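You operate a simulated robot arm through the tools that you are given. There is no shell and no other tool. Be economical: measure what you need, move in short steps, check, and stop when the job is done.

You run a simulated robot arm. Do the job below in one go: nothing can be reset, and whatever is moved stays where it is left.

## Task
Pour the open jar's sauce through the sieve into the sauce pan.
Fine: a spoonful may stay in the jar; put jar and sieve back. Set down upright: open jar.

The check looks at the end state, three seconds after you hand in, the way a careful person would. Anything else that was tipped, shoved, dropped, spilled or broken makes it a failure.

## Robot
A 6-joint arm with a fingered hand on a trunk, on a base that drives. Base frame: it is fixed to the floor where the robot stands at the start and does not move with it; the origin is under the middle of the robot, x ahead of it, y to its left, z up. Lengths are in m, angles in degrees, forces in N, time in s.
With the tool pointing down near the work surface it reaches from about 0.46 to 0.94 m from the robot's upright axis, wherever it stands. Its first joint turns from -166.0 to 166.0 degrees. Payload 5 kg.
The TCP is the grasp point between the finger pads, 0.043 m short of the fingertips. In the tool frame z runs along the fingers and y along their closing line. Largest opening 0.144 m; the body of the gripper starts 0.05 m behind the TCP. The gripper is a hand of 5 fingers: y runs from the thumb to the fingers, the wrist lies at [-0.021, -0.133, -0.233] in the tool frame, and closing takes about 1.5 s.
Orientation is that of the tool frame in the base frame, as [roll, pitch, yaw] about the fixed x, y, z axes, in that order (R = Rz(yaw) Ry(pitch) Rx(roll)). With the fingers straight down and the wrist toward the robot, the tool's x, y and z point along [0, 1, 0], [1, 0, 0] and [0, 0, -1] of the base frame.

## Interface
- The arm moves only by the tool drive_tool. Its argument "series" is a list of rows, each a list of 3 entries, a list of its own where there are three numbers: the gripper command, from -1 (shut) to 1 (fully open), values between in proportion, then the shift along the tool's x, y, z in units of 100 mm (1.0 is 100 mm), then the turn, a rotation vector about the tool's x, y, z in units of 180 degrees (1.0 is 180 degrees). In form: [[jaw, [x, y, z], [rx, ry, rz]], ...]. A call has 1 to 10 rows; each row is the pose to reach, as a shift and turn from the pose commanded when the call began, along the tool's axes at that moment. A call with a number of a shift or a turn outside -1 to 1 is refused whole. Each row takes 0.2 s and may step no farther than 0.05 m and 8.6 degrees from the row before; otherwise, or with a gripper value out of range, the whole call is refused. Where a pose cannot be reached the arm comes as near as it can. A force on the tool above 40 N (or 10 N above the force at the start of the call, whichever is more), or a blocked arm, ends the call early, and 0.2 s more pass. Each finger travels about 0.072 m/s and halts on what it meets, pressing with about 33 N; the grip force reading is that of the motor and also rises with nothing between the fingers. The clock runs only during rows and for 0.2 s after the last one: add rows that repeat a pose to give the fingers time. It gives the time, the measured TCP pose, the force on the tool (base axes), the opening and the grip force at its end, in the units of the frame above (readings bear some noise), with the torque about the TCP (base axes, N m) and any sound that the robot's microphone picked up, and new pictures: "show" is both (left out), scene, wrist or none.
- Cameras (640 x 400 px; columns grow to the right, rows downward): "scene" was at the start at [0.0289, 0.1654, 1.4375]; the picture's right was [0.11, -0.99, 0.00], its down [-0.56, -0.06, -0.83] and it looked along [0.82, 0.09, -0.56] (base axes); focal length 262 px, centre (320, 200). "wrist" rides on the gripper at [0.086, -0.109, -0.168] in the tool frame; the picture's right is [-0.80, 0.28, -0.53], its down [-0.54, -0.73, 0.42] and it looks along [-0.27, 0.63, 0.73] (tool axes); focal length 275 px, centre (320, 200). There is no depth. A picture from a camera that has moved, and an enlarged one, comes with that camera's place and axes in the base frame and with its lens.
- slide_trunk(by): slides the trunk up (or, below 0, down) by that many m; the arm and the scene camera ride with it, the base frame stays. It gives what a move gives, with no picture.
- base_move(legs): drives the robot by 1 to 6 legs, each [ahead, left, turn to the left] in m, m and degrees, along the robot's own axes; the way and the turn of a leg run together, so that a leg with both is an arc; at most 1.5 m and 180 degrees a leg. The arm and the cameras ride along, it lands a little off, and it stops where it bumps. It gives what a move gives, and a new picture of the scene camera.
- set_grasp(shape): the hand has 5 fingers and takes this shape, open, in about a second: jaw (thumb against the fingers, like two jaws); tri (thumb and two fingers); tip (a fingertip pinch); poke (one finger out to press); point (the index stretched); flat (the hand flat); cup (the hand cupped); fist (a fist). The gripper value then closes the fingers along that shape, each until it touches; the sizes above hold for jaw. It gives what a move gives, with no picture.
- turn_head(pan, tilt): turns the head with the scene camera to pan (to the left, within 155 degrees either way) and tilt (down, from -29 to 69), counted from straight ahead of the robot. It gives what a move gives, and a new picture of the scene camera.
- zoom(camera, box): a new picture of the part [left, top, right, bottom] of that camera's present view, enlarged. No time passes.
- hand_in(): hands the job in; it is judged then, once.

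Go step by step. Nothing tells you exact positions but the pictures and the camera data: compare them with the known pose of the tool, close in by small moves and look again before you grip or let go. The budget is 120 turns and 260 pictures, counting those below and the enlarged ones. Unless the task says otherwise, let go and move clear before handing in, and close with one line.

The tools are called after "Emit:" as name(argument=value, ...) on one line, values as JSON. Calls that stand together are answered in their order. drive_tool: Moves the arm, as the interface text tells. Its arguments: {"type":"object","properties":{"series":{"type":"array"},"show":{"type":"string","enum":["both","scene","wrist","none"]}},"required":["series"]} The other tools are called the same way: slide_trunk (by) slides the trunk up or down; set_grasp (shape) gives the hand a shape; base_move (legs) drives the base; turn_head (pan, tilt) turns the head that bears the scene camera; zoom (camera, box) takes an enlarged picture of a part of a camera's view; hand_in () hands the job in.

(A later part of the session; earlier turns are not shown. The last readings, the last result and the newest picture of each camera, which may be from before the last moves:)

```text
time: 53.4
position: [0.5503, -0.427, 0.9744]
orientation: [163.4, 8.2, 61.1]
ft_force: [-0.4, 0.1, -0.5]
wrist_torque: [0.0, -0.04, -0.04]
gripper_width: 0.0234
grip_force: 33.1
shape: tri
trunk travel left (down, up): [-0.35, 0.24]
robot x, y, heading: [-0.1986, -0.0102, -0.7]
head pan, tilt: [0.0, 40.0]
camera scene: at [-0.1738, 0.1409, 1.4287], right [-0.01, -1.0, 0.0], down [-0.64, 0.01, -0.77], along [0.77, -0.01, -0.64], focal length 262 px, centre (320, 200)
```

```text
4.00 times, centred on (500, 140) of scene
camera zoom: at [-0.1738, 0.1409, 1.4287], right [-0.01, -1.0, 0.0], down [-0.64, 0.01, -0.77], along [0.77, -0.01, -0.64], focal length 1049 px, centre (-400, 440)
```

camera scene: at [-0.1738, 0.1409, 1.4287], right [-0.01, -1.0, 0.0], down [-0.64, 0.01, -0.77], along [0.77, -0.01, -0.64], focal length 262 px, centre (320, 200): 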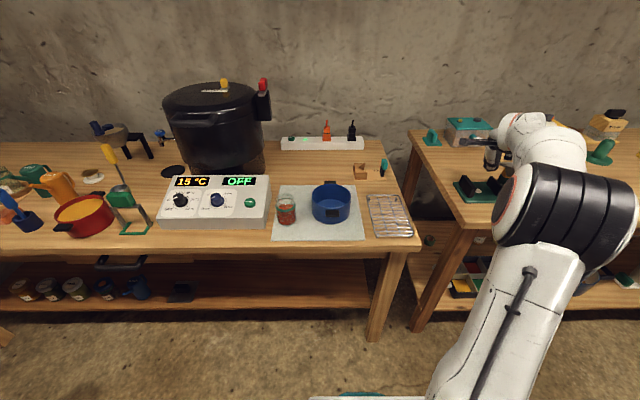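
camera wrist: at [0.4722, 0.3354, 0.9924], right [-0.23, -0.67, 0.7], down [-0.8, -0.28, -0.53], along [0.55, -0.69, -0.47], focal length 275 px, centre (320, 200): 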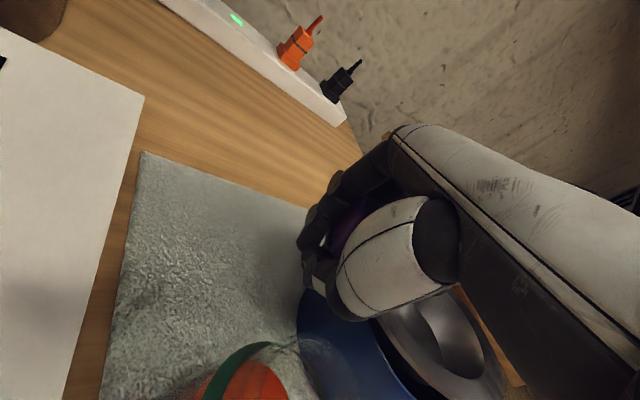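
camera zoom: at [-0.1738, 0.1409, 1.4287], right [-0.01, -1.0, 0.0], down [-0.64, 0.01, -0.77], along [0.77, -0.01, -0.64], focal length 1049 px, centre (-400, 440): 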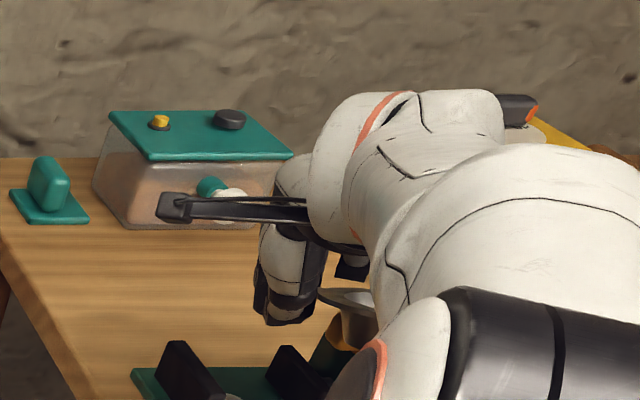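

The sieve seems to have slipped a bit in the grip, and it's near the green gadget. I'll raise it straight up first and look.

Emit:
drive_tool(series=[[-1, [-0.05, 0.1, -0.3], [0, 0, 0]], [-1, [-0.1, 0.2, -0.65], [0, 0, 0]], [-1, [-0.146, 0.288, -0.947], [0, 0, 0]]])

Emit:
zoom(camera="wrist", box=[160, 150, 560, 400])

Emit:
zoom(camera="scene", box=[420, 80, 580, 210])

```text
time: 54.1
position: [0.552, -0.4288, 1.0747]
orientation: [163.5, 8.2, 61.1]
ft_force: [-0.2, 0.0, -1.1]
wrist_torque: [0.08, -0.12, 0.0]
gripper_width: 0.023
grip_force: 33.4
shape: tri
trunk travel left (down, up): [-0.35, 0.24]
robot x, y, heading: [-0.2006, -0.0132, -0.5]
head pan, tilt: [0.0, 40.0]
camera scene: at [-0.1738, 0.141, 1.4287], right [-0.01, -1.0, 0.0], down [-0.64, 0.01, -0.77], along [0.77, -0.01, -0.64], focal length 262 px, centre (320, 200)
camera wrist: at [0.4665, -0.2655, 1.1909], right [-0.23, -0.67, 0.7], down [-0.81, -0.27, -0.53], along [0.54, -0.69, -0.48], focal length 275 px, centre (320, 200)
```

scene: 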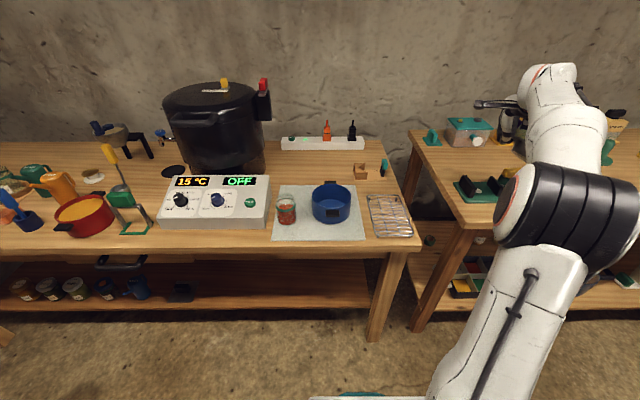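
wrist: 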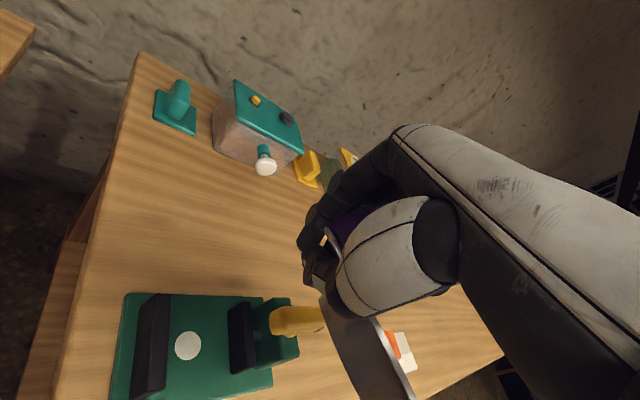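

```text
1.60 times, centred on (360, 275) of wrist
camera zoom: at [0.4665, -0.2655, 1.1909], right [-0.23, -0.67, 0.7], down [-0.81, -0.27, -0.53], along [0.54, -0.69, -0.48], focal length 440 px, centre (256, 80)
```

zoom: 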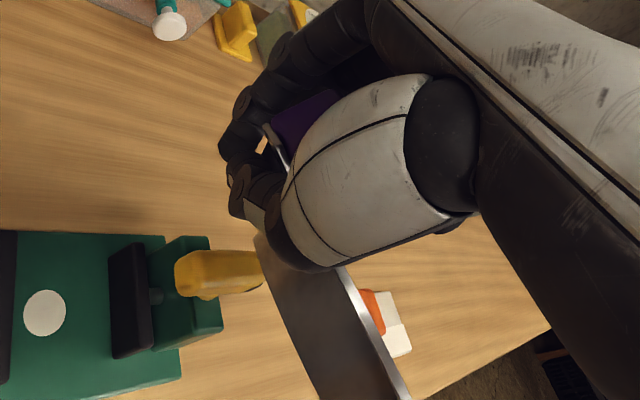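

```text
3.08 times, centred on (500, 145) of scene
camera zoom: at [-0.1738, 0.141, 1.4287], right [-0.01, -1.0, 0.0], down [-0.64, 0.01, -0.77], along [0.77, -0.01, -0.64], focal length 807 px, centre (-234, 369)
```

zoom: 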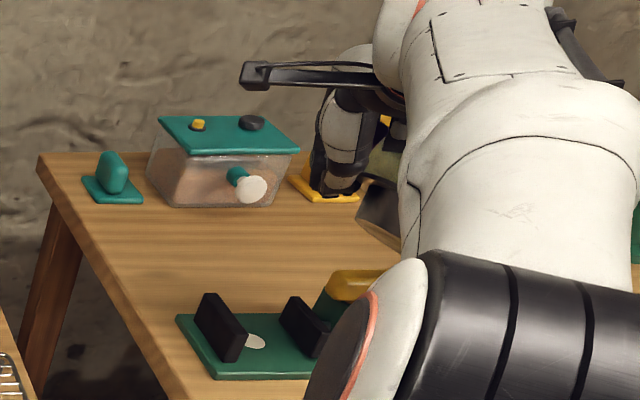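

The sieve has sagged in the grip, from the press against the pan and perhaps a brush. I'll carry it back above the rack in easy view, turning the hand back to its original heading, and see how it hangs.

Emit:
drive_tool(series=[[-1, [0.2, -0.1, -0.06], [-0.006, 0.0114, -0.0375]], [-1, [0.42, -0.2, -0.12], [-0.0115, 0.0228, -0.075]], [-1, [0.64, -0.3, -0.18], [-0.0173, 0.034, -0.1125]], [-1, [0.85, -0.41, -0.25], [-0.0231, 0.0455, -0.15]]], show="none")

Emit:
drive_tool(series=[[-1, [0.48, 0.02, -0.066], [0, 0, 0]], [-1, [0.96, 0.04, -0.132], [0, 0, 0]]], show="none")

Emit:
base_move(legs=[[0, 0.12, 0]])

Emit:
drive_tool(series=[[-1, [0.48, 0.02, -0.066], [0, 0, 0]], [-1, [0.96, 0.04, -0.132], [0, 0, 0]]])

Emit:
zoom(camera="scene", box=[320, 80, 480, 210])

```text
time: 55.1
position: [0.5527, -0.3308, 1.0746]
orientation: [163.3, 8.2, 89.7]
ft_force: [-0.6, 0.0, -1.5]
wrist_torque: [0.09, -0.04, -0.03]
gripper_width: 0.023
grip_force: 33.9
shape: tri
trunk travel left (down, up): [-0.35, 0.24]
robot x, y, heading: [-0.1994, -0.0136, -0.5]
head pan, tilt: [0.0, 40.0]
```

```text
time: 55.8
position: [0.5523, -0.2346, 1.0756]
orientation: [163.2, 8.2, 89.6]
ft_force: [0.9, 0.7, -0.8]
wrist_torque: [0.1, -0.05, 0.04]
gripper_width: 0.0231
grip_force: 33.5
shape: tri
trunk travel left (down, up): [-0.35, 0.24]
robot x, y, heading: [-0.1999, -0.011, -0.5]
head pan, tilt: [0.0, 40.0]
```

```text
time: 57.0
position: [0.5548, -0.1154, 1.0755]
orientation: [163.4, 8.1, 89.7]
ft_force: [-0.3, 1.1, -0.9]
wrist_torque: [0.08, -0.02, 0.01]
gripper_width: 0.0232
grip_force: 32.6
shape: tri
trunk travel left (down, up): [-0.35, 0.24]
robot x, y, heading: [-0.1984, 0.1062, -0.6]
head pan, tilt: [0.0, 40.0]
camera scene: at [-0.1724, 0.2603, 1.4287], right [-0.01, -1.0, 0.0], down [-0.64, 0.01, -0.77], along [0.77, -0.01, -0.64], focal length 262 px, centre (320, 200)
```

scene: 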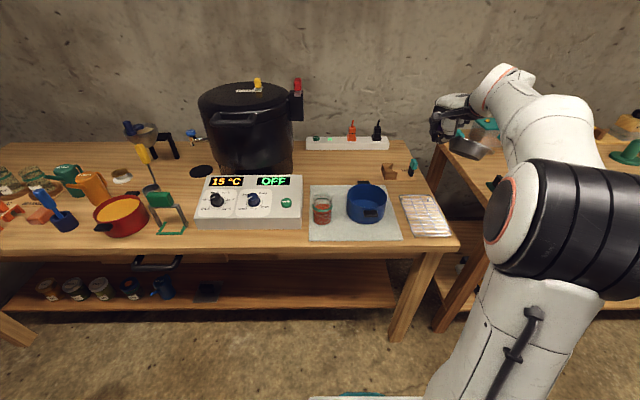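

```text
time: 57.6
position: [0.555, -0.0182, 1.0743]
orientation: [163.3, 8.1, 89.8]
ft_force: [-0.4, 0.4, -1.2]
wrist_torque: [0.1, -0.05, 0.0]
gripper_width: 0.023
grip_force: 32.7
shape: tri
trunk travel left (down, up): [-0.35, 0.24]
robot x, y, heading: [-0.2035, 0.1033, -0.7]
head pan, tilt: [0.0, 40.0]
camera scene: at [-0.1723, 0.2602, 1.4287], right [-0.01, -1.0, 0.0], down [-0.64, 0.01, -0.77], along [0.77, -0.01, -0.64], focal length 262 px, centre (320, 200)
camera wrist: at [0.4028, 0.0853, 1.1897], right [0.11, -0.7, 0.7], down [-0.58, -0.62, -0.53], along [0.81, -0.34, -0.48], focal length 275 px, centre (320, 200)
```

scene: 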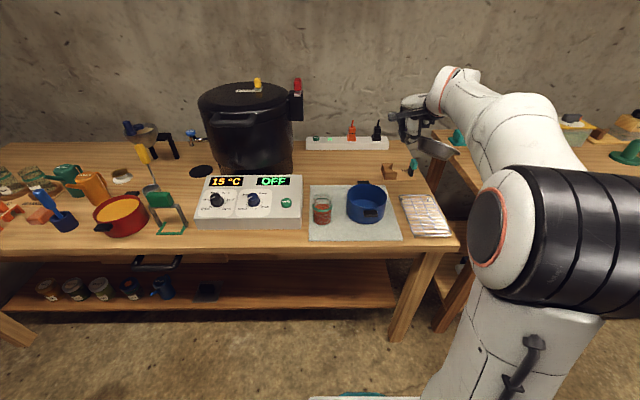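
wrist: 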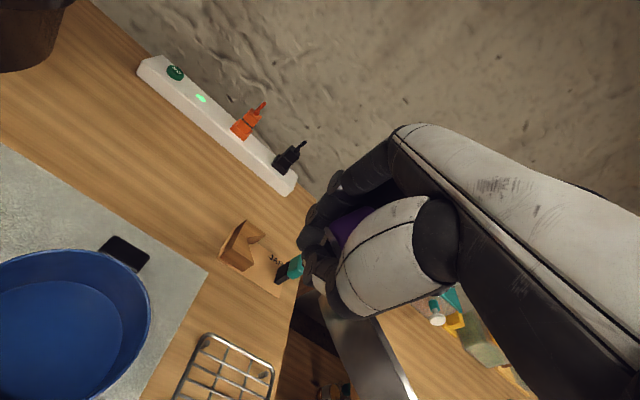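

```text
3.08 times, centred on (400, 145) of scene
camera zoom: at [-0.1723, 0.2602, 1.4287], right [-0.01, -1.0, 0.0], down [-0.64, 0.01, -0.77], along [0.77, -0.01, -0.64], focal length 807 px, centre (74, 369)
```

zoom: 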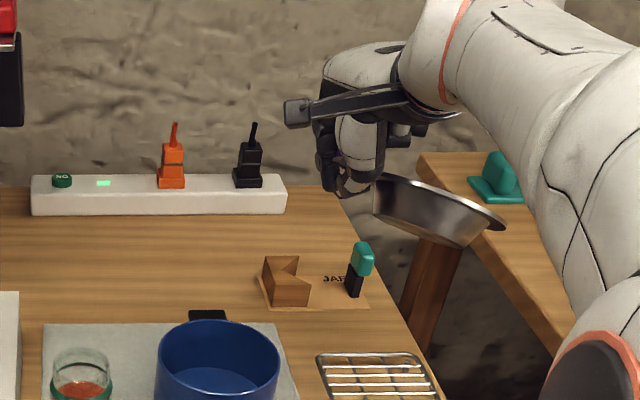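

The sieve now hangs about 27° off level, toward +x/-y. I'll rotate the hand to level it and pull it nearer, in clear view.

Emit:
drive_tool(series=[[-1, [0, -0.12, -0.035], [-0.0255, -0.0282, -0.0045]], [-1, [0, -0.24, -0.07], [-0.051, -0.0565, -0.009]], [-1, [0, -0.36, -0.105], [-0.0764, -0.0847, -0.0137]], [-1, [0, -0.48, -0.14], [-0.1019, -0.1129, -0.0182]]])

Emit:
zoom(camera="scene", box=[320, 80, 480, 210])

```text
time: 58.6
position: [0.5147, -0.0273, 1.0707]
orientation: [149.9, 23.1, 84.2]
ft_force: [0.6, -0.7, -0.2]
wrist_torque: [0.09, 0.01, -0.01]
gripper_width: 0.0229
grip_force: 33.0
shape: tri
out of reach, approached as far as the arm can: row 3, 4
trunk travel left (down, up): [-0.35, 0.24]
robot x, y, heading: [-0.1961, 0.104, -0.9]
head pan, tilt: [0.0, 40.0]
camera scene: at [-0.1724, 0.2603, 1.4287], right [-0.01, -1.0, 0.0], down [-0.64, 0.01, -0.77], along [0.77, -0.01, -0.64], focal length 262 px, centre (320, 200)
camera wrist: at [0.3482, 0.1045, 1.1194], right [-0.07, -0.49, 0.87], down [-0.49, -0.74, -0.46], along [0.87, -0.46, -0.19], focal length 275 px, centre (320, 200)
```

scene: 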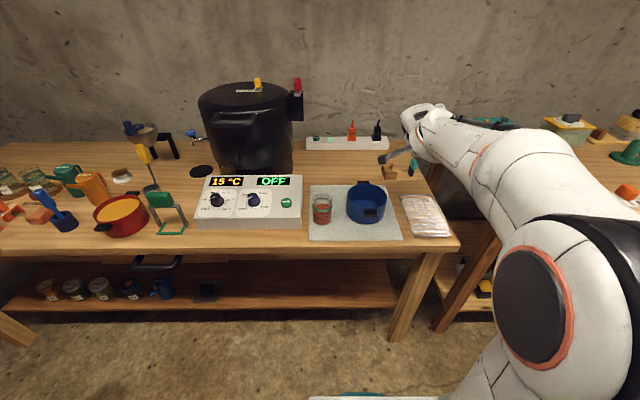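
wrist: 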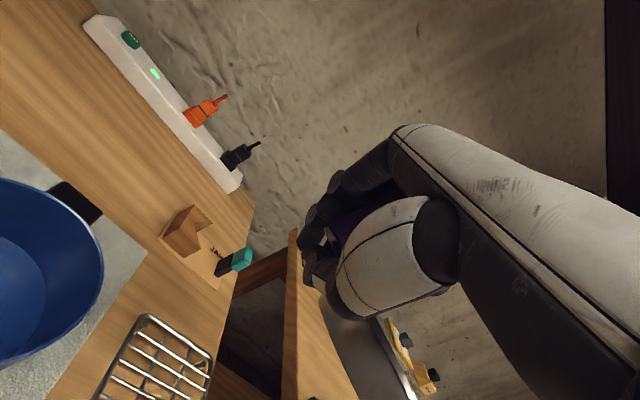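

```text
3.08 times, centred on (400, 145) of scene
camera zoom: at [-0.1724, 0.2603, 1.4287], right [-0.01, -1.0, 0.0], down [-0.64, 0.01, -0.77], along [0.77, -0.01, -0.64], focal length 807 px, centre (74, 369)
```

zoom: 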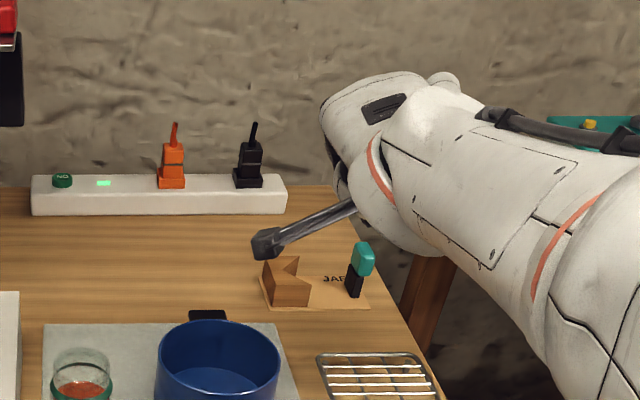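

That orientation is out of reach and hides the sieve. I'll turn back to the earlier orientation and instead set the sieve on its rack, letting contact level it, for a fresh grip.

Emit:
drive_tool(series=[[-1, [0, 0, 0], [0.0255, 0.0282, 0.0045]], [-1, [0, 0, 0], [0.051, 0.0565, 0.009]], [-1, [0, 0, 0], [0.0764, 0.0847, 0.0137]], [-1, [0, 0, 0], [0.09, 0.1129, 0.0182]], [-1, [0, 0, 0], [0.09, 0.1129, 0.0182]]])

Emit:
zoom(camera="scene", box=[320, 80, 480, 210])

```text
time: 59.8
position: [0.5142, -0.0269, 1.0698]
orientation: [167.4, 3.2, 88.6]
ft_force: [-0.5, 0.4, -1.6]
wrist_torque: [0.04, -0.03, 0.04]
gripper_width: 0.023
grip_force: 33.3
shape: tri
out of reach, approached as far as the arm can: row 1
trunk travel left (down, up): [-0.35, 0.24]
robot x, y, heading: [-0.1998, 0.1039, -0.6]
head pan, tilt: [0.0, 40.0]
camera scene: at [-0.1724, 0.2602, 1.4287], right [-0.01, -1.0, 0.0], down [-0.64, 0.01, -0.77], along [0.77, -0.01, -0.64], focal length 262 px, centre (320, 200)
camera wrist: at [0.3737, 0.069, 1.2043], right [0.14, -0.77, 0.63], down [-0.63, -0.56, -0.54], along [0.76, -0.32, -0.56], focal length 275 px, centre (320, 200)
```

scene: 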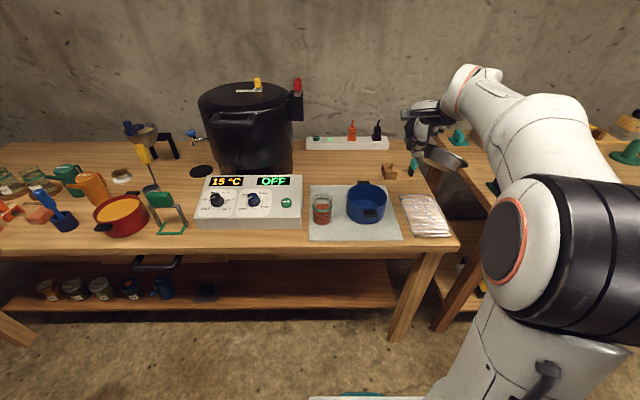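
wrist: 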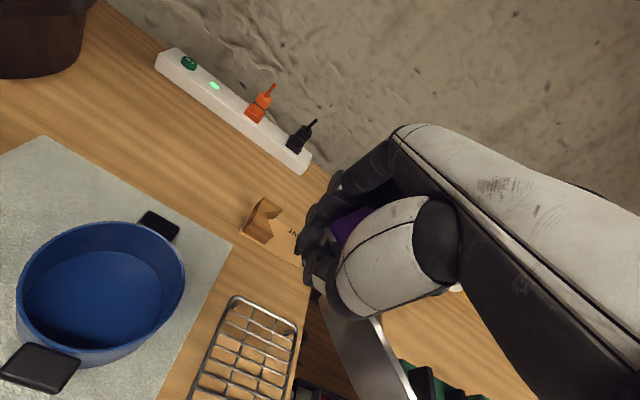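

```text
3.08 times, centred on (400, 145) of scene
camera zoom: at [-0.1724, 0.2602, 1.4287], right [-0.01, -1.0, 0.0], down [-0.64, 0.01, -0.77], along [0.77, -0.01, -0.64], focal length 807 px, centre (74, 369)
```

zoom: 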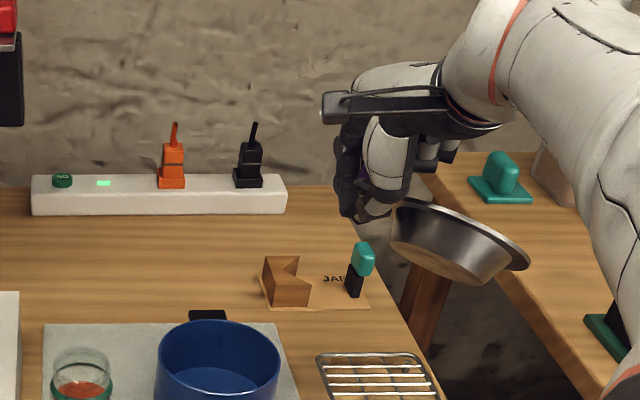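

Emit:
drive_tool(series=[[-1, [0.09, -0.17, 0.3], [-0.028, 0, 0]], [-1, [0.18, -0.34, 0.6], [-0.056, 0, 0]], [-1, [0.269, -0.514, 0.896], [-0.083, 0, 0]]])

Emit:
zoom(camera="scene", box=[360, 110, 480, 240])

```text
time: 60.6
position: [0.4704, -0.0044, 0.9486]
orientation: [157.9, 11.5, 95.5]
ft_force: [2.9, -0.4, 3.7]
wrist_torque: [-0.01, 0.18, 0.02]
gripper_width: 0.023
grip_force: 32.6
shape: tri
trunk travel left (down, up): [-0.35, 0.24]
robot x, y, heading: [-0.199, 0.1058, -0.8]
head pan, tilt: [0.0, 40.0]
camera scene: at [-0.1723, 0.2603, 1.4288], right [-0.01, -1.0, 0.0], down [-0.64, 0.01, -0.77], along [0.77, -0.01, -0.64], focal length 262 px, centre (320, 200)
camera wrist: at [0.2957, 0.0857, 1.0441], right [0.12, -0.65, 0.75], down [-0.45, -0.71, -0.54], along [0.89, -0.27, -0.38], focal length 275 px, centre (320, 200)
```

scene: 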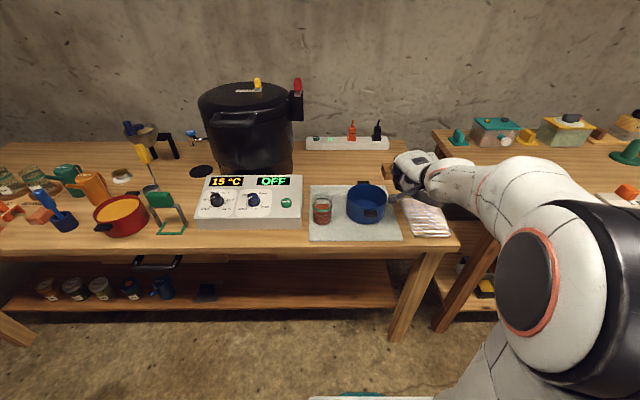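
wrist: 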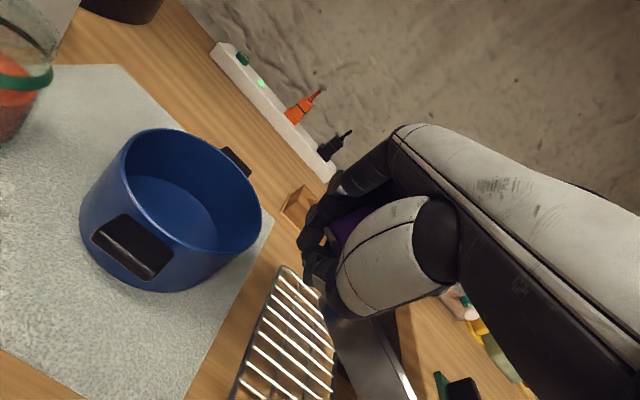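

```text
3.08 times, centred on (420, 175) of scene
camera zoom: at [-0.1723, 0.2603, 1.4288], right [-0.01, -1.0, 0.0], down [-0.64, 0.01, -0.77], along [0.77, -0.01, -0.64], focal length 807 px, centre (12, 277)
```

zoom: 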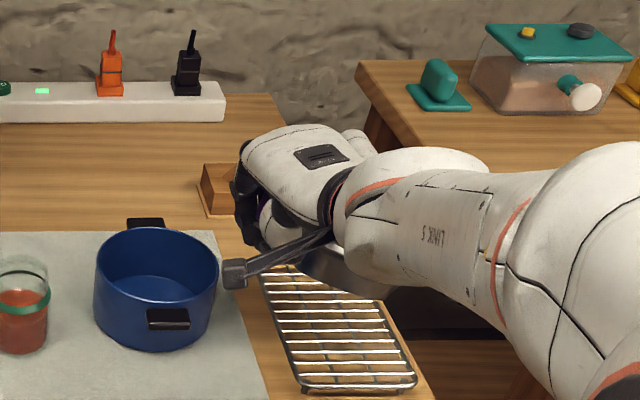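

Contact on the rack has begun (about 5 N). I'll lower a little so the contact rotates the sieve back toward level.

Emit:
drive_tool(series=[[-1, [0.02, -0.037, 0.09], [0, 0, 0]], [-1, [0.04, -0.074, 0.18], [0, 0, 0]]], show="wrist")

Emit:
zoom(camera="wrist", box=[220, 240, 480, 400])

Emit:
zoom(camera="scene", box=[360, 130, 480, 240])

```text
time: 61.2
position: [0.4868, -0.0035, 0.9501]
orientation: [152.6, 3.3, 88.4]
ft_force: [0.0, -0.5, -1.2]
wrist_torque: [0.11, -0.03, -0.02]
gripper_width: 0.0229
grip_force: 32.9
shape: tri
trunk travel left (down, up): [-0.35, 0.24]
robot x, y, heading: [-0.1987, 0.1026, -0.9]
head pan, tilt: [0.0, 40.0]
camera wrist: at [0.3143, 0.0924, 1.0432], right [-0.01, -0.76, 0.65], down [-0.46, -0.57, -0.68], along [0.89, -0.31, -0.34], focal length 275 px, centre (320, 200)
```

wrist: 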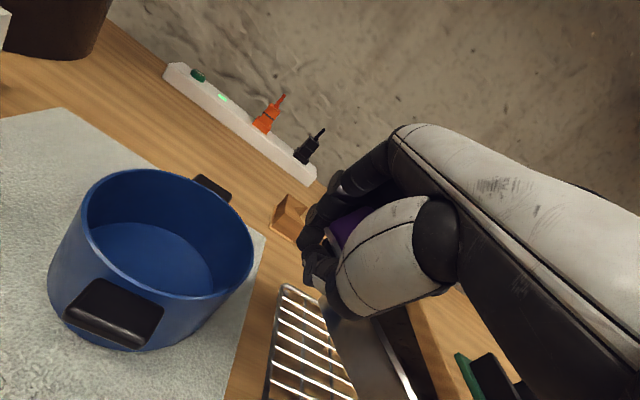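

```text
2.46 times, centred on (350, 320) of wrist
camera zoom: at [0.3143, 0.0924, 1.0432], right [-0.01, -0.76, 0.65], down [-0.46, -0.57, -0.68], along [0.89, -0.31, -0.34], focal length 678 px, centre (246, -95)
```

zoom: 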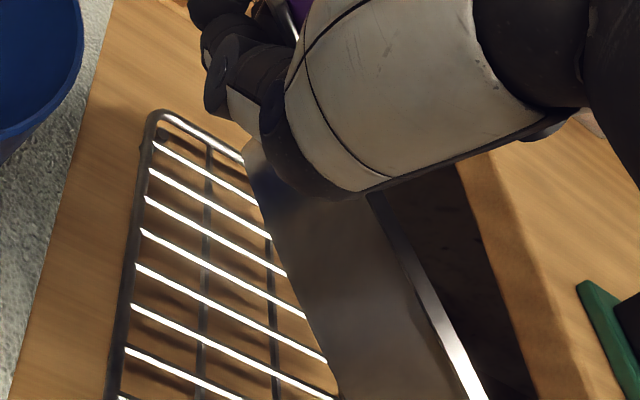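

```text
3.64 times, centred on (420, 185) of scene
camera zoom: at [-0.1725, 0.2602, 1.4287], right [-0.01, -1.0, 0.0], down [-0.64, 0.01, -0.77], along [0.77, -0.01, -0.64], focal length 954 px, centre (-44, 254)
```

zoom: 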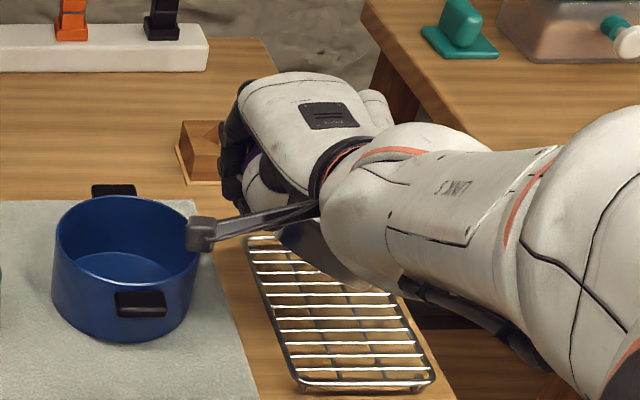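

That earlier reading was transient; there's no contact now. I'll keep lowering straight down onto the rack.

Emit:
drive_tool(series=[[-1, [0.012, -0.092, 0.177], [0, 0, 0]], [-1, [0.02, -0.14, 0.27], [0, 0, 0]], [-1, [0.025, -0.184, 0.354], [0, 0, 0]]], show="wrist")

Emit:
zoom(camera="wrist", box=[220, 240, 480, 400])

Emit:
zoom(camera="scene", box=[360, 130, 480, 240])

```text
time: 62.0
position: [0.4856, -0.0029, 0.9108]
orientation: [152.6, 3.2, 88.6]
ft_force: [0.4, 0.0, -0.3]
wrist_torque: [0.07, -0.04, -0.01]
gripper_width: 0.0227
grip_force: 32.6
shape: tri
trunk travel left (down, up): [-0.35, 0.24]
robot x, y, heading: [-0.2018, 0.1058, -0.9]
head pan, tilt: [0.0, 40.0]
camera wrist: at [0.3138, 0.0922, 1.0031], right [-0.01, -0.76, 0.65], down [-0.46, -0.57, -0.68], along [0.89, -0.31, -0.34], focal length 275 px, centre (320, 200)
```

wrist: 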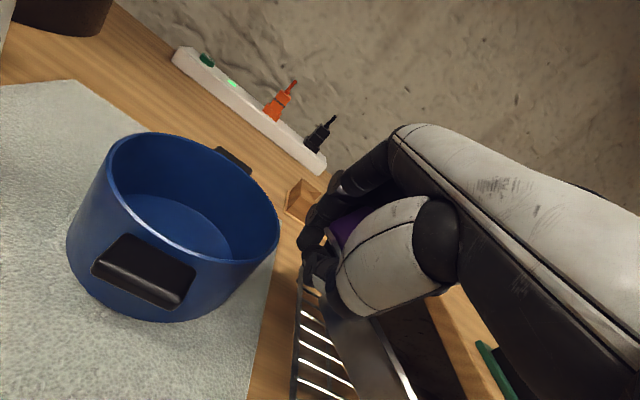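

```text
2.46 times, centred on (350, 320) of wrist
camera zoom: at [0.3138, 0.0922, 1.0031], right [-0.01, -0.76, 0.65], down [-0.46, -0.57, -0.68], along [0.89, -0.31, -0.34], focal length 678 px, centre (246, -95)
```

zoom: 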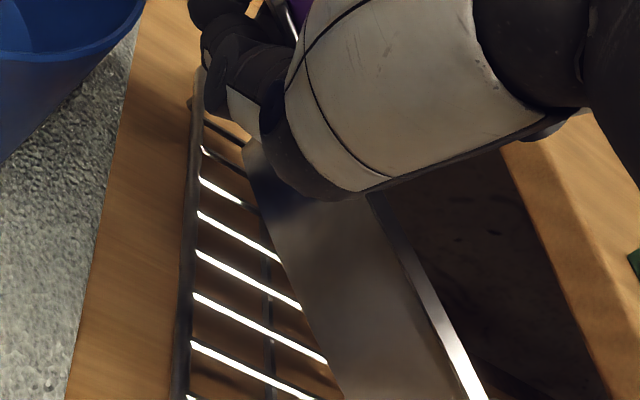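

```text
3.64 times, centred on (420, 185) of scene
camera zoom: at [-0.1724, 0.2603, 1.4287], right [-0.01, -1.0, 0.0], down [-0.64, 0.01, -0.77], along [0.77, -0.01, -0.64], focal length 954 px, centre (-44, 254)
```

zoom: 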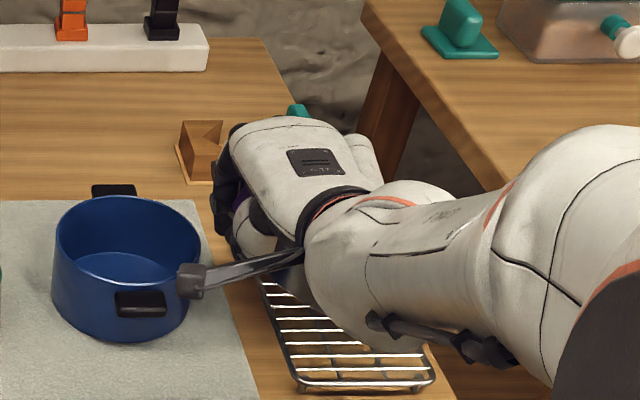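

No contact yet; I'll continue down slowly.

Emit:
drive_tool(series=[[-1, [0.005, -0.046, 0.088], [0, 0, 0]], [-1, [0.01, -0.08, 0.155], [0, 0, 0]]], show="none")

Emit:
drive_tool(series=[[-1, [0.004, -0.03, 0.06], [0, 0, 0]], [-1, [0.006, -0.046, 0.088], [0, 0, 0]]], show="wrist")

Emit:
zoom(camera="scene", box=[360, 130, 480, 240])

```text
time: 62.6
position: [0.4849, -0.0023, 0.8937]
orientation: [152.5, 3.3, 88.5]
ft_force: [-0.1, -0.1, -0.4]
wrist_torque: [-0.02, -0.04, 0.01]
gripper_width: 0.0229
grip_force: 32.5
shape: tri
trunk travel left (down, up): [-0.35, 0.24]
robot x, y, heading: [-0.2, 0.1075, -0.9]
head pan, tilt: [0.0, 40.0]
```

```text
time: 63.2
position: [0.4858, -0.0025, 0.8824]
orientation: [152.5, 3.3, 88.5]
ft_force: [-0.4, 0.2, 0.0]
wrist_torque: [-0.02, -0.07, -0.02]
gripper_width: 0.023
grip_force: 33.7
shape: tri
trunk travel left (down, up): [-0.35, 0.24]
robot x, y, heading: [-0.2002, 0.1051, -0.7]
head pan, tilt: [0.0, 40.0]
camera wrist: at [0.3139, 0.0925, 0.9758], right [-0.01, -0.76, 0.65], down [-0.46, -0.57, -0.68], along [0.89, -0.31, -0.34], focal length 275 px, centre (320, 200)
```

wrist: 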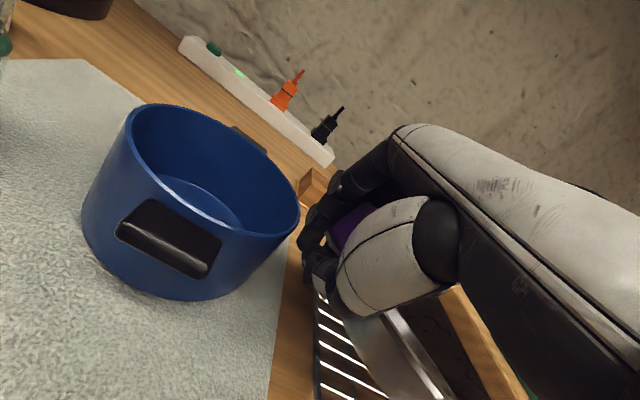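

```text
3.64 times, centred on (420, 185) of scene
camera zoom: at [-0.1724, 0.2603, 1.4287], right [-0.01, -1.0, 0.0], down [-0.64, 0.01, -0.77], along [0.77, -0.01, -0.64], focal length 954 px, centre (-44, 254)
```

zoom: 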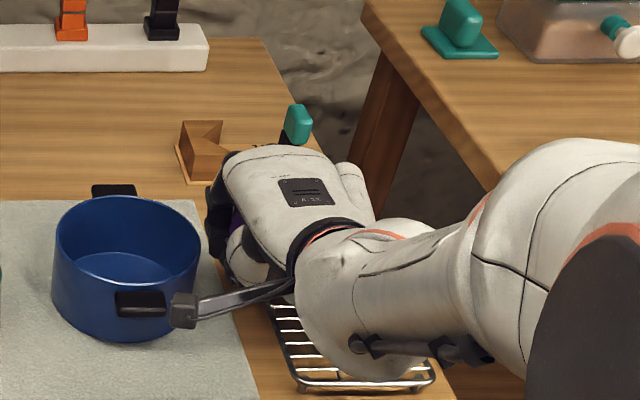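

The contact is levelling the sieve. I'll go down about 1 cm more and then open gently.

Emit:
drive_tool(series=[[-1, [0.004, -0.03, 0.06], [0, 0, 0]], [-1, [0.007, -0.055, 0.106], [0, 0, 0]]], show="wrist")

Emit:
zoom(camera="wrist", box=[220, 240, 480, 400])

```text
time: 63.8
position: [0.4859, -0.0021, 0.8708]
orientation: [152.5, 3.4, 88.5]
ft_force: [0.2, -0.7, -1.0]
wrist_torque: [-0.01, -0.05, 0.03]
gripper_width: 0.0228
grip_force: 33.0
shape: tri
trunk travel left (down, up): [-0.35, 0.24]
robot x, y, heading: [-0.2007, 0.1054, -0.9]
head pan, tilt: [0.0, 40.0]
camera wrist: at [0.3137, 0.0923, 0.9639], right [-0.01, -0.76, 0.65], down [-0.46, -0.57, -0.68], along [0.89, -0.31, -0.34], focal length 275 px, centre (320, 200)
```

wrist: 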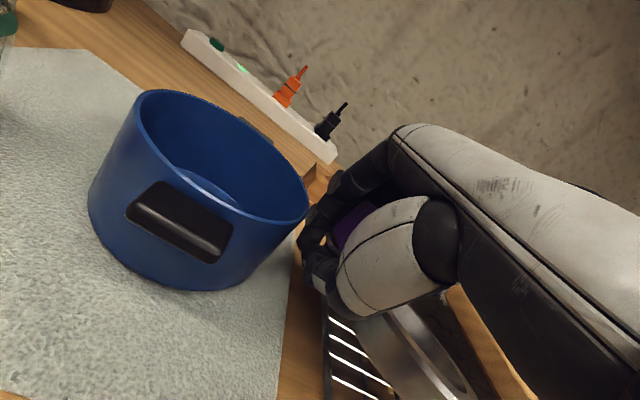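

```text
2.46 times, centred on (350, 320) of wrist
camera zoom: at [0.3137, 0.0923, 0.9639], right [-0.01, -0.76, 0.65], down [-0.46, -0.57, -0.68], along [0.89, -0.31, -0.34], focal length 678 px, centre (246, -95)
```

zoom: 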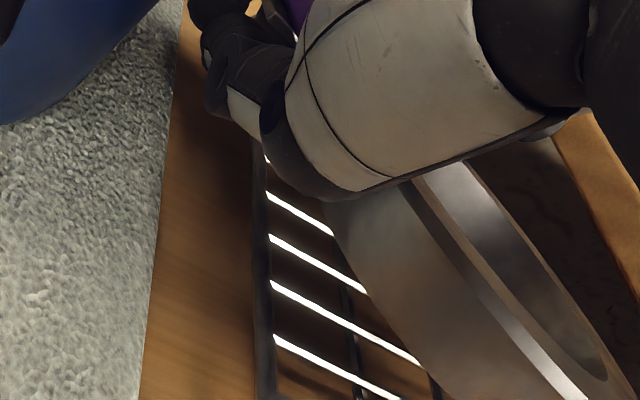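

It's nearly level. A touch lower, then open slowly.

Emit:
drive_tool(series=[[-1, [0.004, -0.037, 0.07], [0, 0, 0]], [-1, [0.004, -0.037, 0.07], [0, 0, 0]]], show="none")

Emit:
drive_tool(series=[[-0.6, [0, 0, 0], [0, 0, 0]], [-0.4, [0, 0, 0], [0, 0, 0]], [-0.2, [0, 0, 0], [0, 0, 0]], [0, [0, 0, 0], [0, 0, 0]], [0.3, [0, 0, 0], [0, 0, 0]], [0.3, [0, 0, 0], [0, 0, 0]]], show="wrist")

Emit:
zoom(camera="wrist", box=[220, 150, 480, 400])

```text
time: 64.4
position: [0.4867, -0.0024, 0.863]
orientation: [152.5, 3.4, 88.5]
ft_force: [0.8, -0.3, 0.2]
wrist_torque: [0.01, -0.02, 0.0]
gripper_width: 0.0225
grip_force: 33.3
shape: tri
trunk travel left (down, up): [-0.35, 0.24]
robot x, y, heading: [-0.1975, 0.1034, -0.6]
head pan, tilt: [0.0, 40.0]
```

```text
time: 65.8
position: [0.4872, -0.0019, 0.8661]
orientation: [152.3, 3.3, 88.4]
ft_force: [2.6, 0.5, 17.6]
wrist_torque: [0.12, 0.2, 0.02]
gripper_width: 0.0827
grip_force: 0.1
shape: tri
trunk travel left (down, up): [-0.35, 0.24]
robot x, y, heading: [-0.202, 0.1068, -0.7]
head pan, tilt: [0.0, 40.0]
camera wrist: at [0.3138, 0.0927, 0.9577], right [-0.02, -0.76, 0.65], down [-0.46, -0.57, -0.68], along [0.89, -0.31, -0.34], focal length 275 px, centre (320, 200)
```

wrist: 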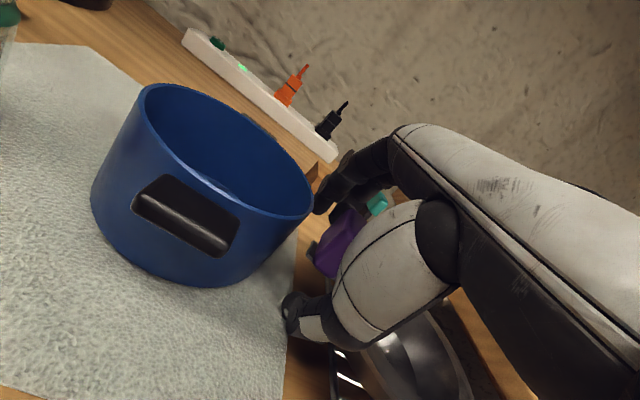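

```text
1.60 times, centred on (350, 275) of wrist
camera zoom: at [0.3138, 0.0927, 0.9577], right [-0.02, -0.76, 0.65], down [-0.46, -0.57, -0.68], along [0.89, -0.31, -0.34], focal length 440 px, centre (272, 80)
```

zoom: 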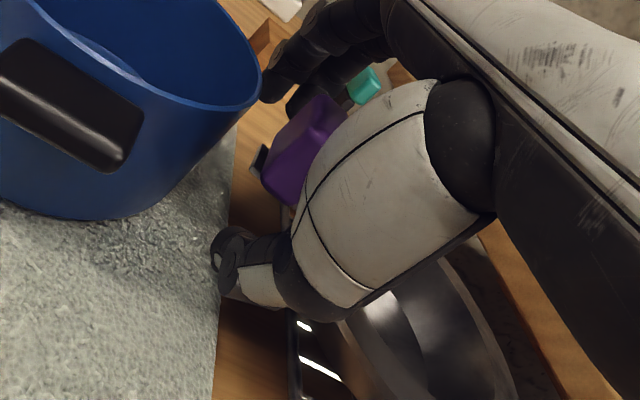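

Released; the thumb is pressing on something (17 N up), so I'll lift vertically right away.

Emit:
drive_tool(series=[[0.3, [-0.006, 0.046, -0.089], [0, 0, 0]], [0.4, [-0.015, 0.115, -0.22], [0, 0, 0]], [0.5, [-0.03, 0.23, -0.443], [0, 0, 0]], [0.6, [-0.056, 0.45, -0.87], [0, 0, 0]]], show="wrist")

Emit:
zoom(camera="scene", box=[340, 130, 480, 250])

```text
time: 66.8
position: [0.4868, -0.0031, 0.9606]
orientation: [152.7, 3.4, 88.6]
ft_force: [0.3, 0.3, -1.0]
wrist_torque: [0.01, 0.0, 0.0]
gripper_width: 0.1152
grip_force: 0.1
shape: tri
trunk travel left (down, up): [-0.35, 0.24]
robot x, y, heading: [-0.1983, 0.1041, -0.7]
head pan, tilt: [0.0, 40.0]
camera wrist: at [0.3143, 0.0928, 1.053], right [-0.01, -0.76, 0.65], down [-0.46, -0.57, -0.68], along [0.89, -0.31, -0.35], focal length 275 px, centre (320, 200)
```

wrist: 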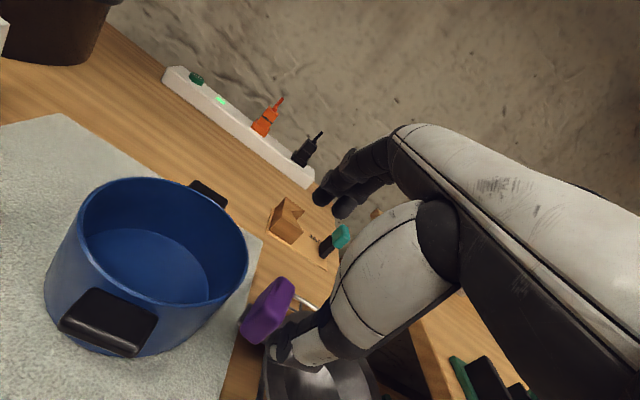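

```text
3.33 times, centred on (410, 190) of scene
camera zoom: at [-0.1723, 0.2602, 1.4286], right [-0.01, -1.0, 0.0], down [-0.64, 0.01, -0.77], along [0.77, -0.01, -0.64], focal length 874 px, centre (20, 233)
```

zoom: 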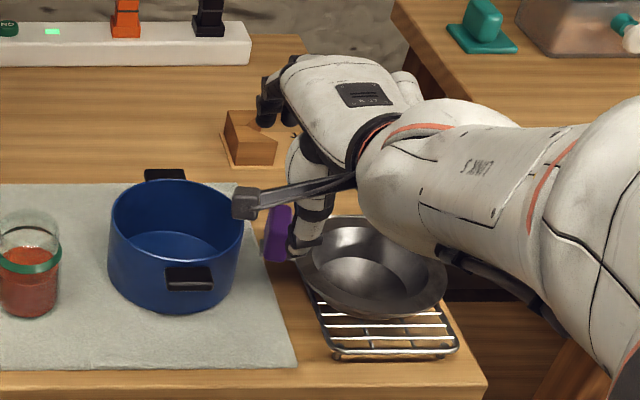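

The sieve is back on its rack and level, now turned about 23° clockwise. I'll regrasp with the hand pre-tilted to match the finger pads (roll 165°) and yawed to 68° so it stays level when gripped.

Emit:
drive_tool(series=[[0.7, [0, 0, 0], [0.0184, -0.0058, 0.0285]], [0.7, [0, 0, 0], [0.0368, -0.0117, 0.0569]], [0.6, [0, 0, 0], [0.0553, -0.0175, 0.0853]], [0.5, [0, 0, 0], [0.0737, -0.0234, 0.1138]], [0.5, [0, 0, 0], [0.0737, -0.0234, 0.1138]]])

Emit:
zoom(camera="wrist", box=[200, 150, 440, 400])

Emit:
zoom(camera="scene", box=[340, 130, 480, 250])

```text
time: 68.0
position: [0.4865, -0.0017, 0.9617]
orientation: [165.4, -0.1, 68.0]
ft_force: [0.6, 0.0, -0.1]
wrist_torque: [-0.02, 0.01, 0.02]
gripper_width: 0.1084
grip_force: 0.0
shape: tri
out of reach, approached as far as the arm can: row 2
trunk travel left (down, up): [-0.35, 0.24]
robot x, y, heading: [-0.2011, 0.1047, -0.5]
head pan, tilt: [0.0, 40.0]
camera scene: at [-0.1724, 0.2604, 1.4287], right [-0.01, -1.0, 0.0], down [-0.64, 0.01, -0.77], along [0.77, -0.01, -0.64], focal length 262 px, centre (320, 200)
camera wrist: at [0.3811, 0.1315, 1.0954], right [-0.17, -0.79, 0.59], down [-0.76, -0.28, -0.59], along [0.63, -0.54, -0.55], focal length 275 px, centre (320, 200)
```

scene: 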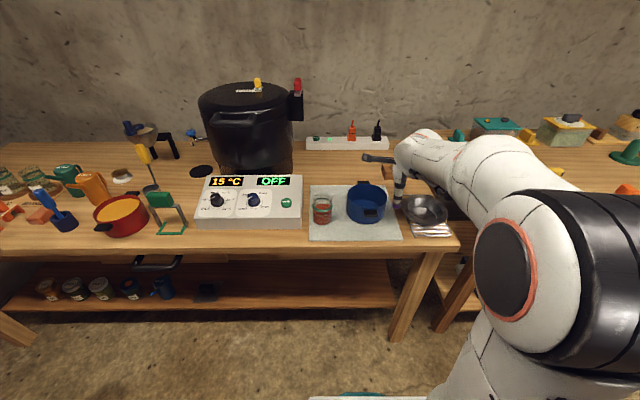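
wrist: 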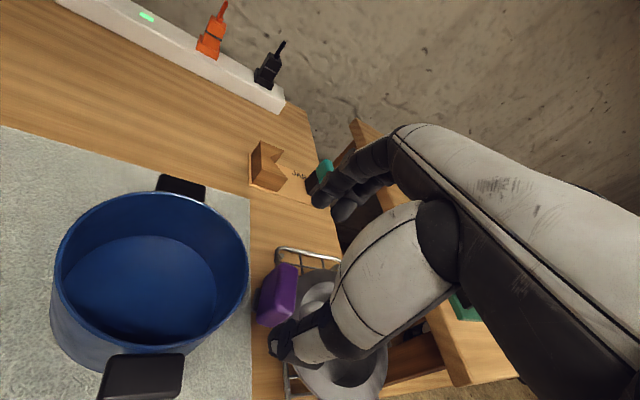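

```text
1.60 times, centred on (320, 275) of wrist
camera zoom: at [0.3811, 0.1315, 1.0954], right [-0.17, -0.79, 0.59], down [-0.76, -0.28, -0.59], along [0.63, -0.54, -0.55], focal length 440 px, centre (320, 80)
```

zoom: 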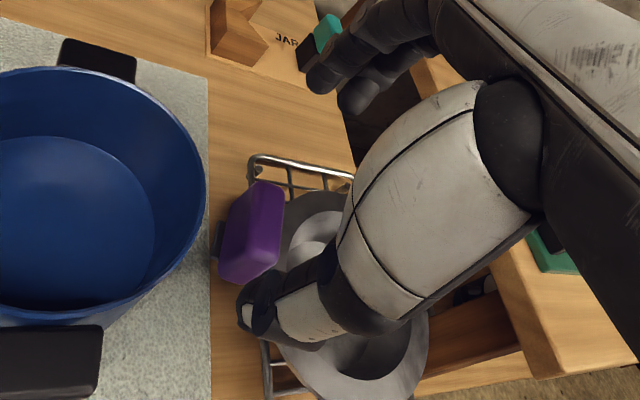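

```text
3.33 times, centred on (410, 190) of scene
camera zoom: at [-0.1724, 0.2604, 1.4287], right [-0.01, -1.0, 0.0], down [-0.64, 0.01, -0.77], along [0.77, -0.01, -0.64], focal length 874 px, centre (20, 233)
```

zoom: 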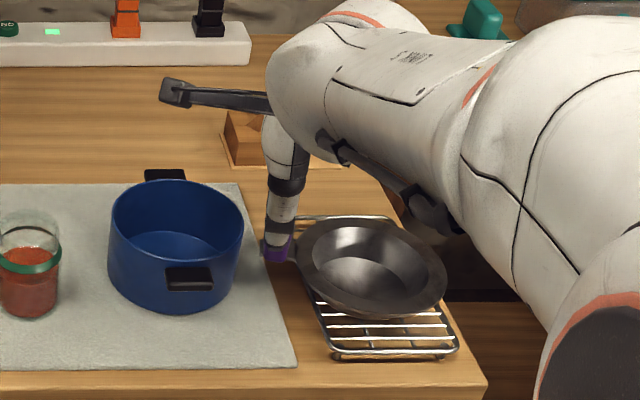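

Aligned with the handle at about (0.488, -0.005). Descending vertically and then closing.

Emit:
drive_tool(series=[[0.5, [-0.01, -0.07, 0.3], [0, 0, 0]], [0.4, [-0.02, -0.14, 0.62], [0, 0, 0]], [0.3, [-0.03, -0.202, 0.898], [0, 0, 0]], [0.3, [-0.03, -0.202, 0.898], [0, 0, 0]]], show="none")

Emit:
zoom(camera="wrist", box=[200, 150, 440, 400])

Emit:
zoom(camera="scene", box=[340, 130, 480, 250])

```text
time: 69.0
position: [0.4877, -0.0047, 0.8681]
orientation: [165.4, -0.2, 67.9]
ft_force: [0.3, -0.5, 0.1]
wrist_torque: [0.02, 0.02, 0.0]
gripper_width: 0.0941
grip_force: 0.1
shape: tri
trunk travel left (down, up): [-0.35, 0.24]
robot x, y, heading: [-0.2031, 0.1058, -0.8]
head pan, tilt: [0.0, 40.0]
```

```text
1.60 times, centred on (320, 275) of wrist
camera zoom: at [0.3824, 0.1278, 1.0027], right [-0.17, -0.79, 0.59], down [-0.75, -0.28, -0.59], along [0.63, -0.54, -0.55], focal length 440 px, centre (320, 80)
```

zoom: 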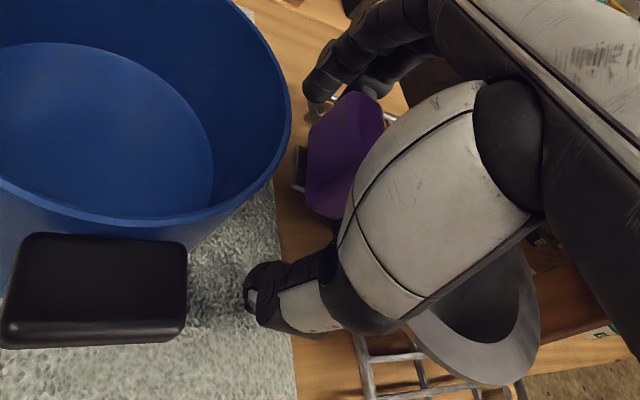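

```text
3.33 times, centred on (410, 190) of scene
camera zoom: at [-0.1723, 0.2603, 1.4287], right [-0.01, -1.0, 0.0], down [-0.64, 0.01, -0.77], along [0.77, -0.01, -0.64], focal length 874 px, centre (20, 233)
```

zoom: 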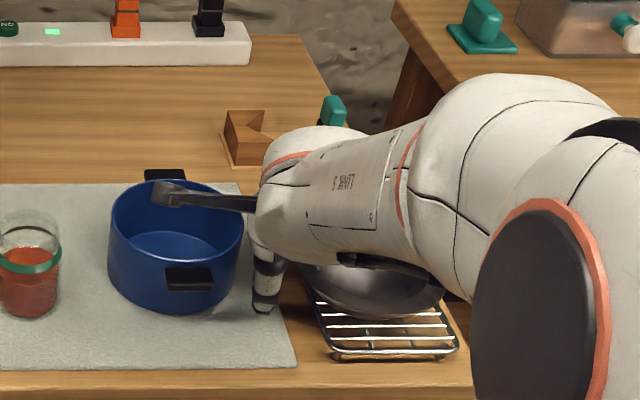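

The block is centred at the grasp point. Closing.

Emit:
drive_tool(series=[[0.0, [0, 0, 0], [0, 0, 0]], [-0.3, [0, 0, 0], [0, 0, 0]], [-0.6, [0, 0, 0], [0, 0, 0]], [-0.8, [0, 0, 0], [0, 0, 0]], [-1, [0, 0, 0], [0, 0, 0]], [-1, [0, 0, 0], [0, 0, 0]], [-1, [0, 0, 0], [0, 0, 0]], [-1, [0, 0, 0], [0, 0, 0]]], show="none")

Emit:
zoom(camera="wrist", box=[200, 150, 440, 400])

Emit:
drive_tool(series=[[-1, [0, 0.05, -0.19], [0, 0, 0]], [-1, [0, 0.1, -0.39], [0, 0, 0]], [-1, [0, 0.2, -0.77], [0, 0, 0]], [-1, [0, 0.25, -0.97], [0, 0, 0]]], show="scene")

Emit:
zoom(camera="wrist", box=[200, 150, 520, 400])

Emit:
zoom(camera="scene", box=[340, 100, 480, 220])

```text
time: 70.8
position: [0.487, -0.0056, 0.868]
orientation: [165.4, -0.2, 68.0]
ft_force: [0.3, 0.3, -0.8]
wrist_torque: [0.02, -0.02, -0.03]
gripper_width: 0.0289
grip_force: 32.9
shape: tri
trunk travel left (down, up): [-0.35, 0.24]
robot x, y, heading: [-0.2009, 0.1097, -0.7]
head pan, tilt: [0.0, 40.0]
```

```text
1.60 times, centred on (320, 275) of wrist
camera zoom: at [0.3823, 0.1278, 1.003], right [-0.17, -0.79, 0.59], down [-0.75, -0.28, -0.59], along [0.63, -0.54, -0.55], focal length 440 px, centre (320, 80)
```

zoom: 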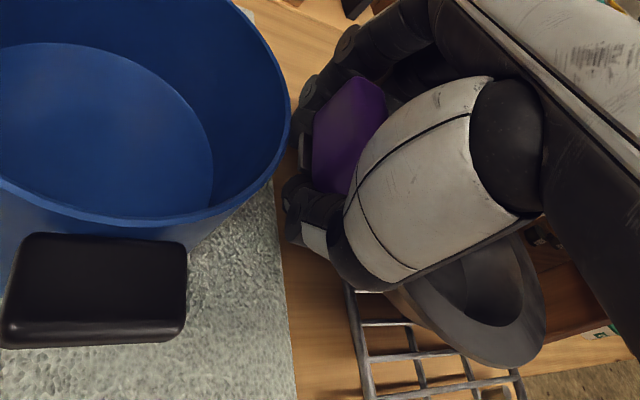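

```text
time: 71.8
position: [0.4864, -0.0067, 0.968]
orientation: [165.5, -0.1, 67.9]
ft_force: [-1.0, -0.5, -0.3]
wrist_torque: [0.05, -0.04, 0.02]
gripper_width: 0.0288
grip_force: 33.3
shape: tri
trunk travel left (down, up): [-0.35, 0.24]
robot x, y, heading: [-0.199, 0.1035, -0.5]
head pan, tilt: [0.0, 40.0]
camera scene: at [-0.1726, 0.2603, 1.4287], right [-0.01, -1.0, 0.0], down [-0.64, 0.01, -0.77], along [0.77, -0.01, -0.64], focal length 262 px, centre (320, 200)
```

scene: 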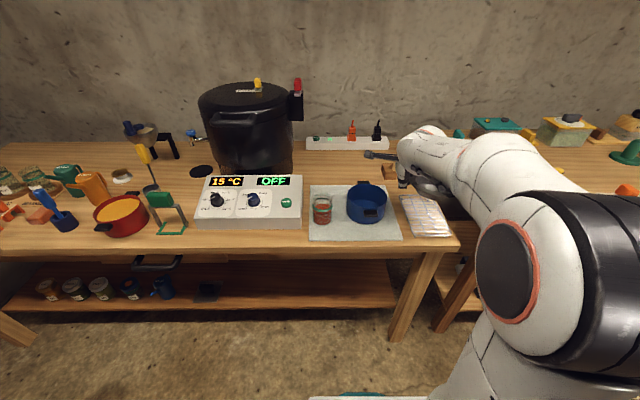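

```text
1.60 times, centred on (360, 275) of wrist
camera zoom: at [0.3812, 0.1269, 1.1037], right [-0.17, -0.79, 0.59], down [-0.76, -0.28, -0.59], along [0.63, -0.54, -0.55], focal length 440 px, centre (256, 80)
```

zoom: 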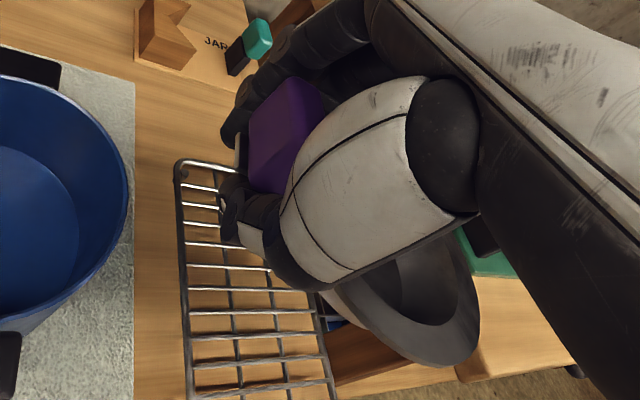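

```text
3.33 times, centred on (410, 160) of scene
camera zoom: at [-0.1726, 0.2603, 1.4287], right [-0.01, -1.0, 0.0], down [-0.64, 0.01, -0.77], along [0.77, -0.01, -0.64], focal length 874 px, centre (20, 333)
```

zoom: 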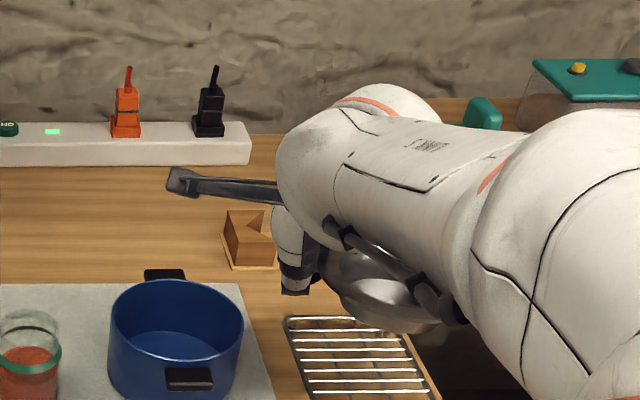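

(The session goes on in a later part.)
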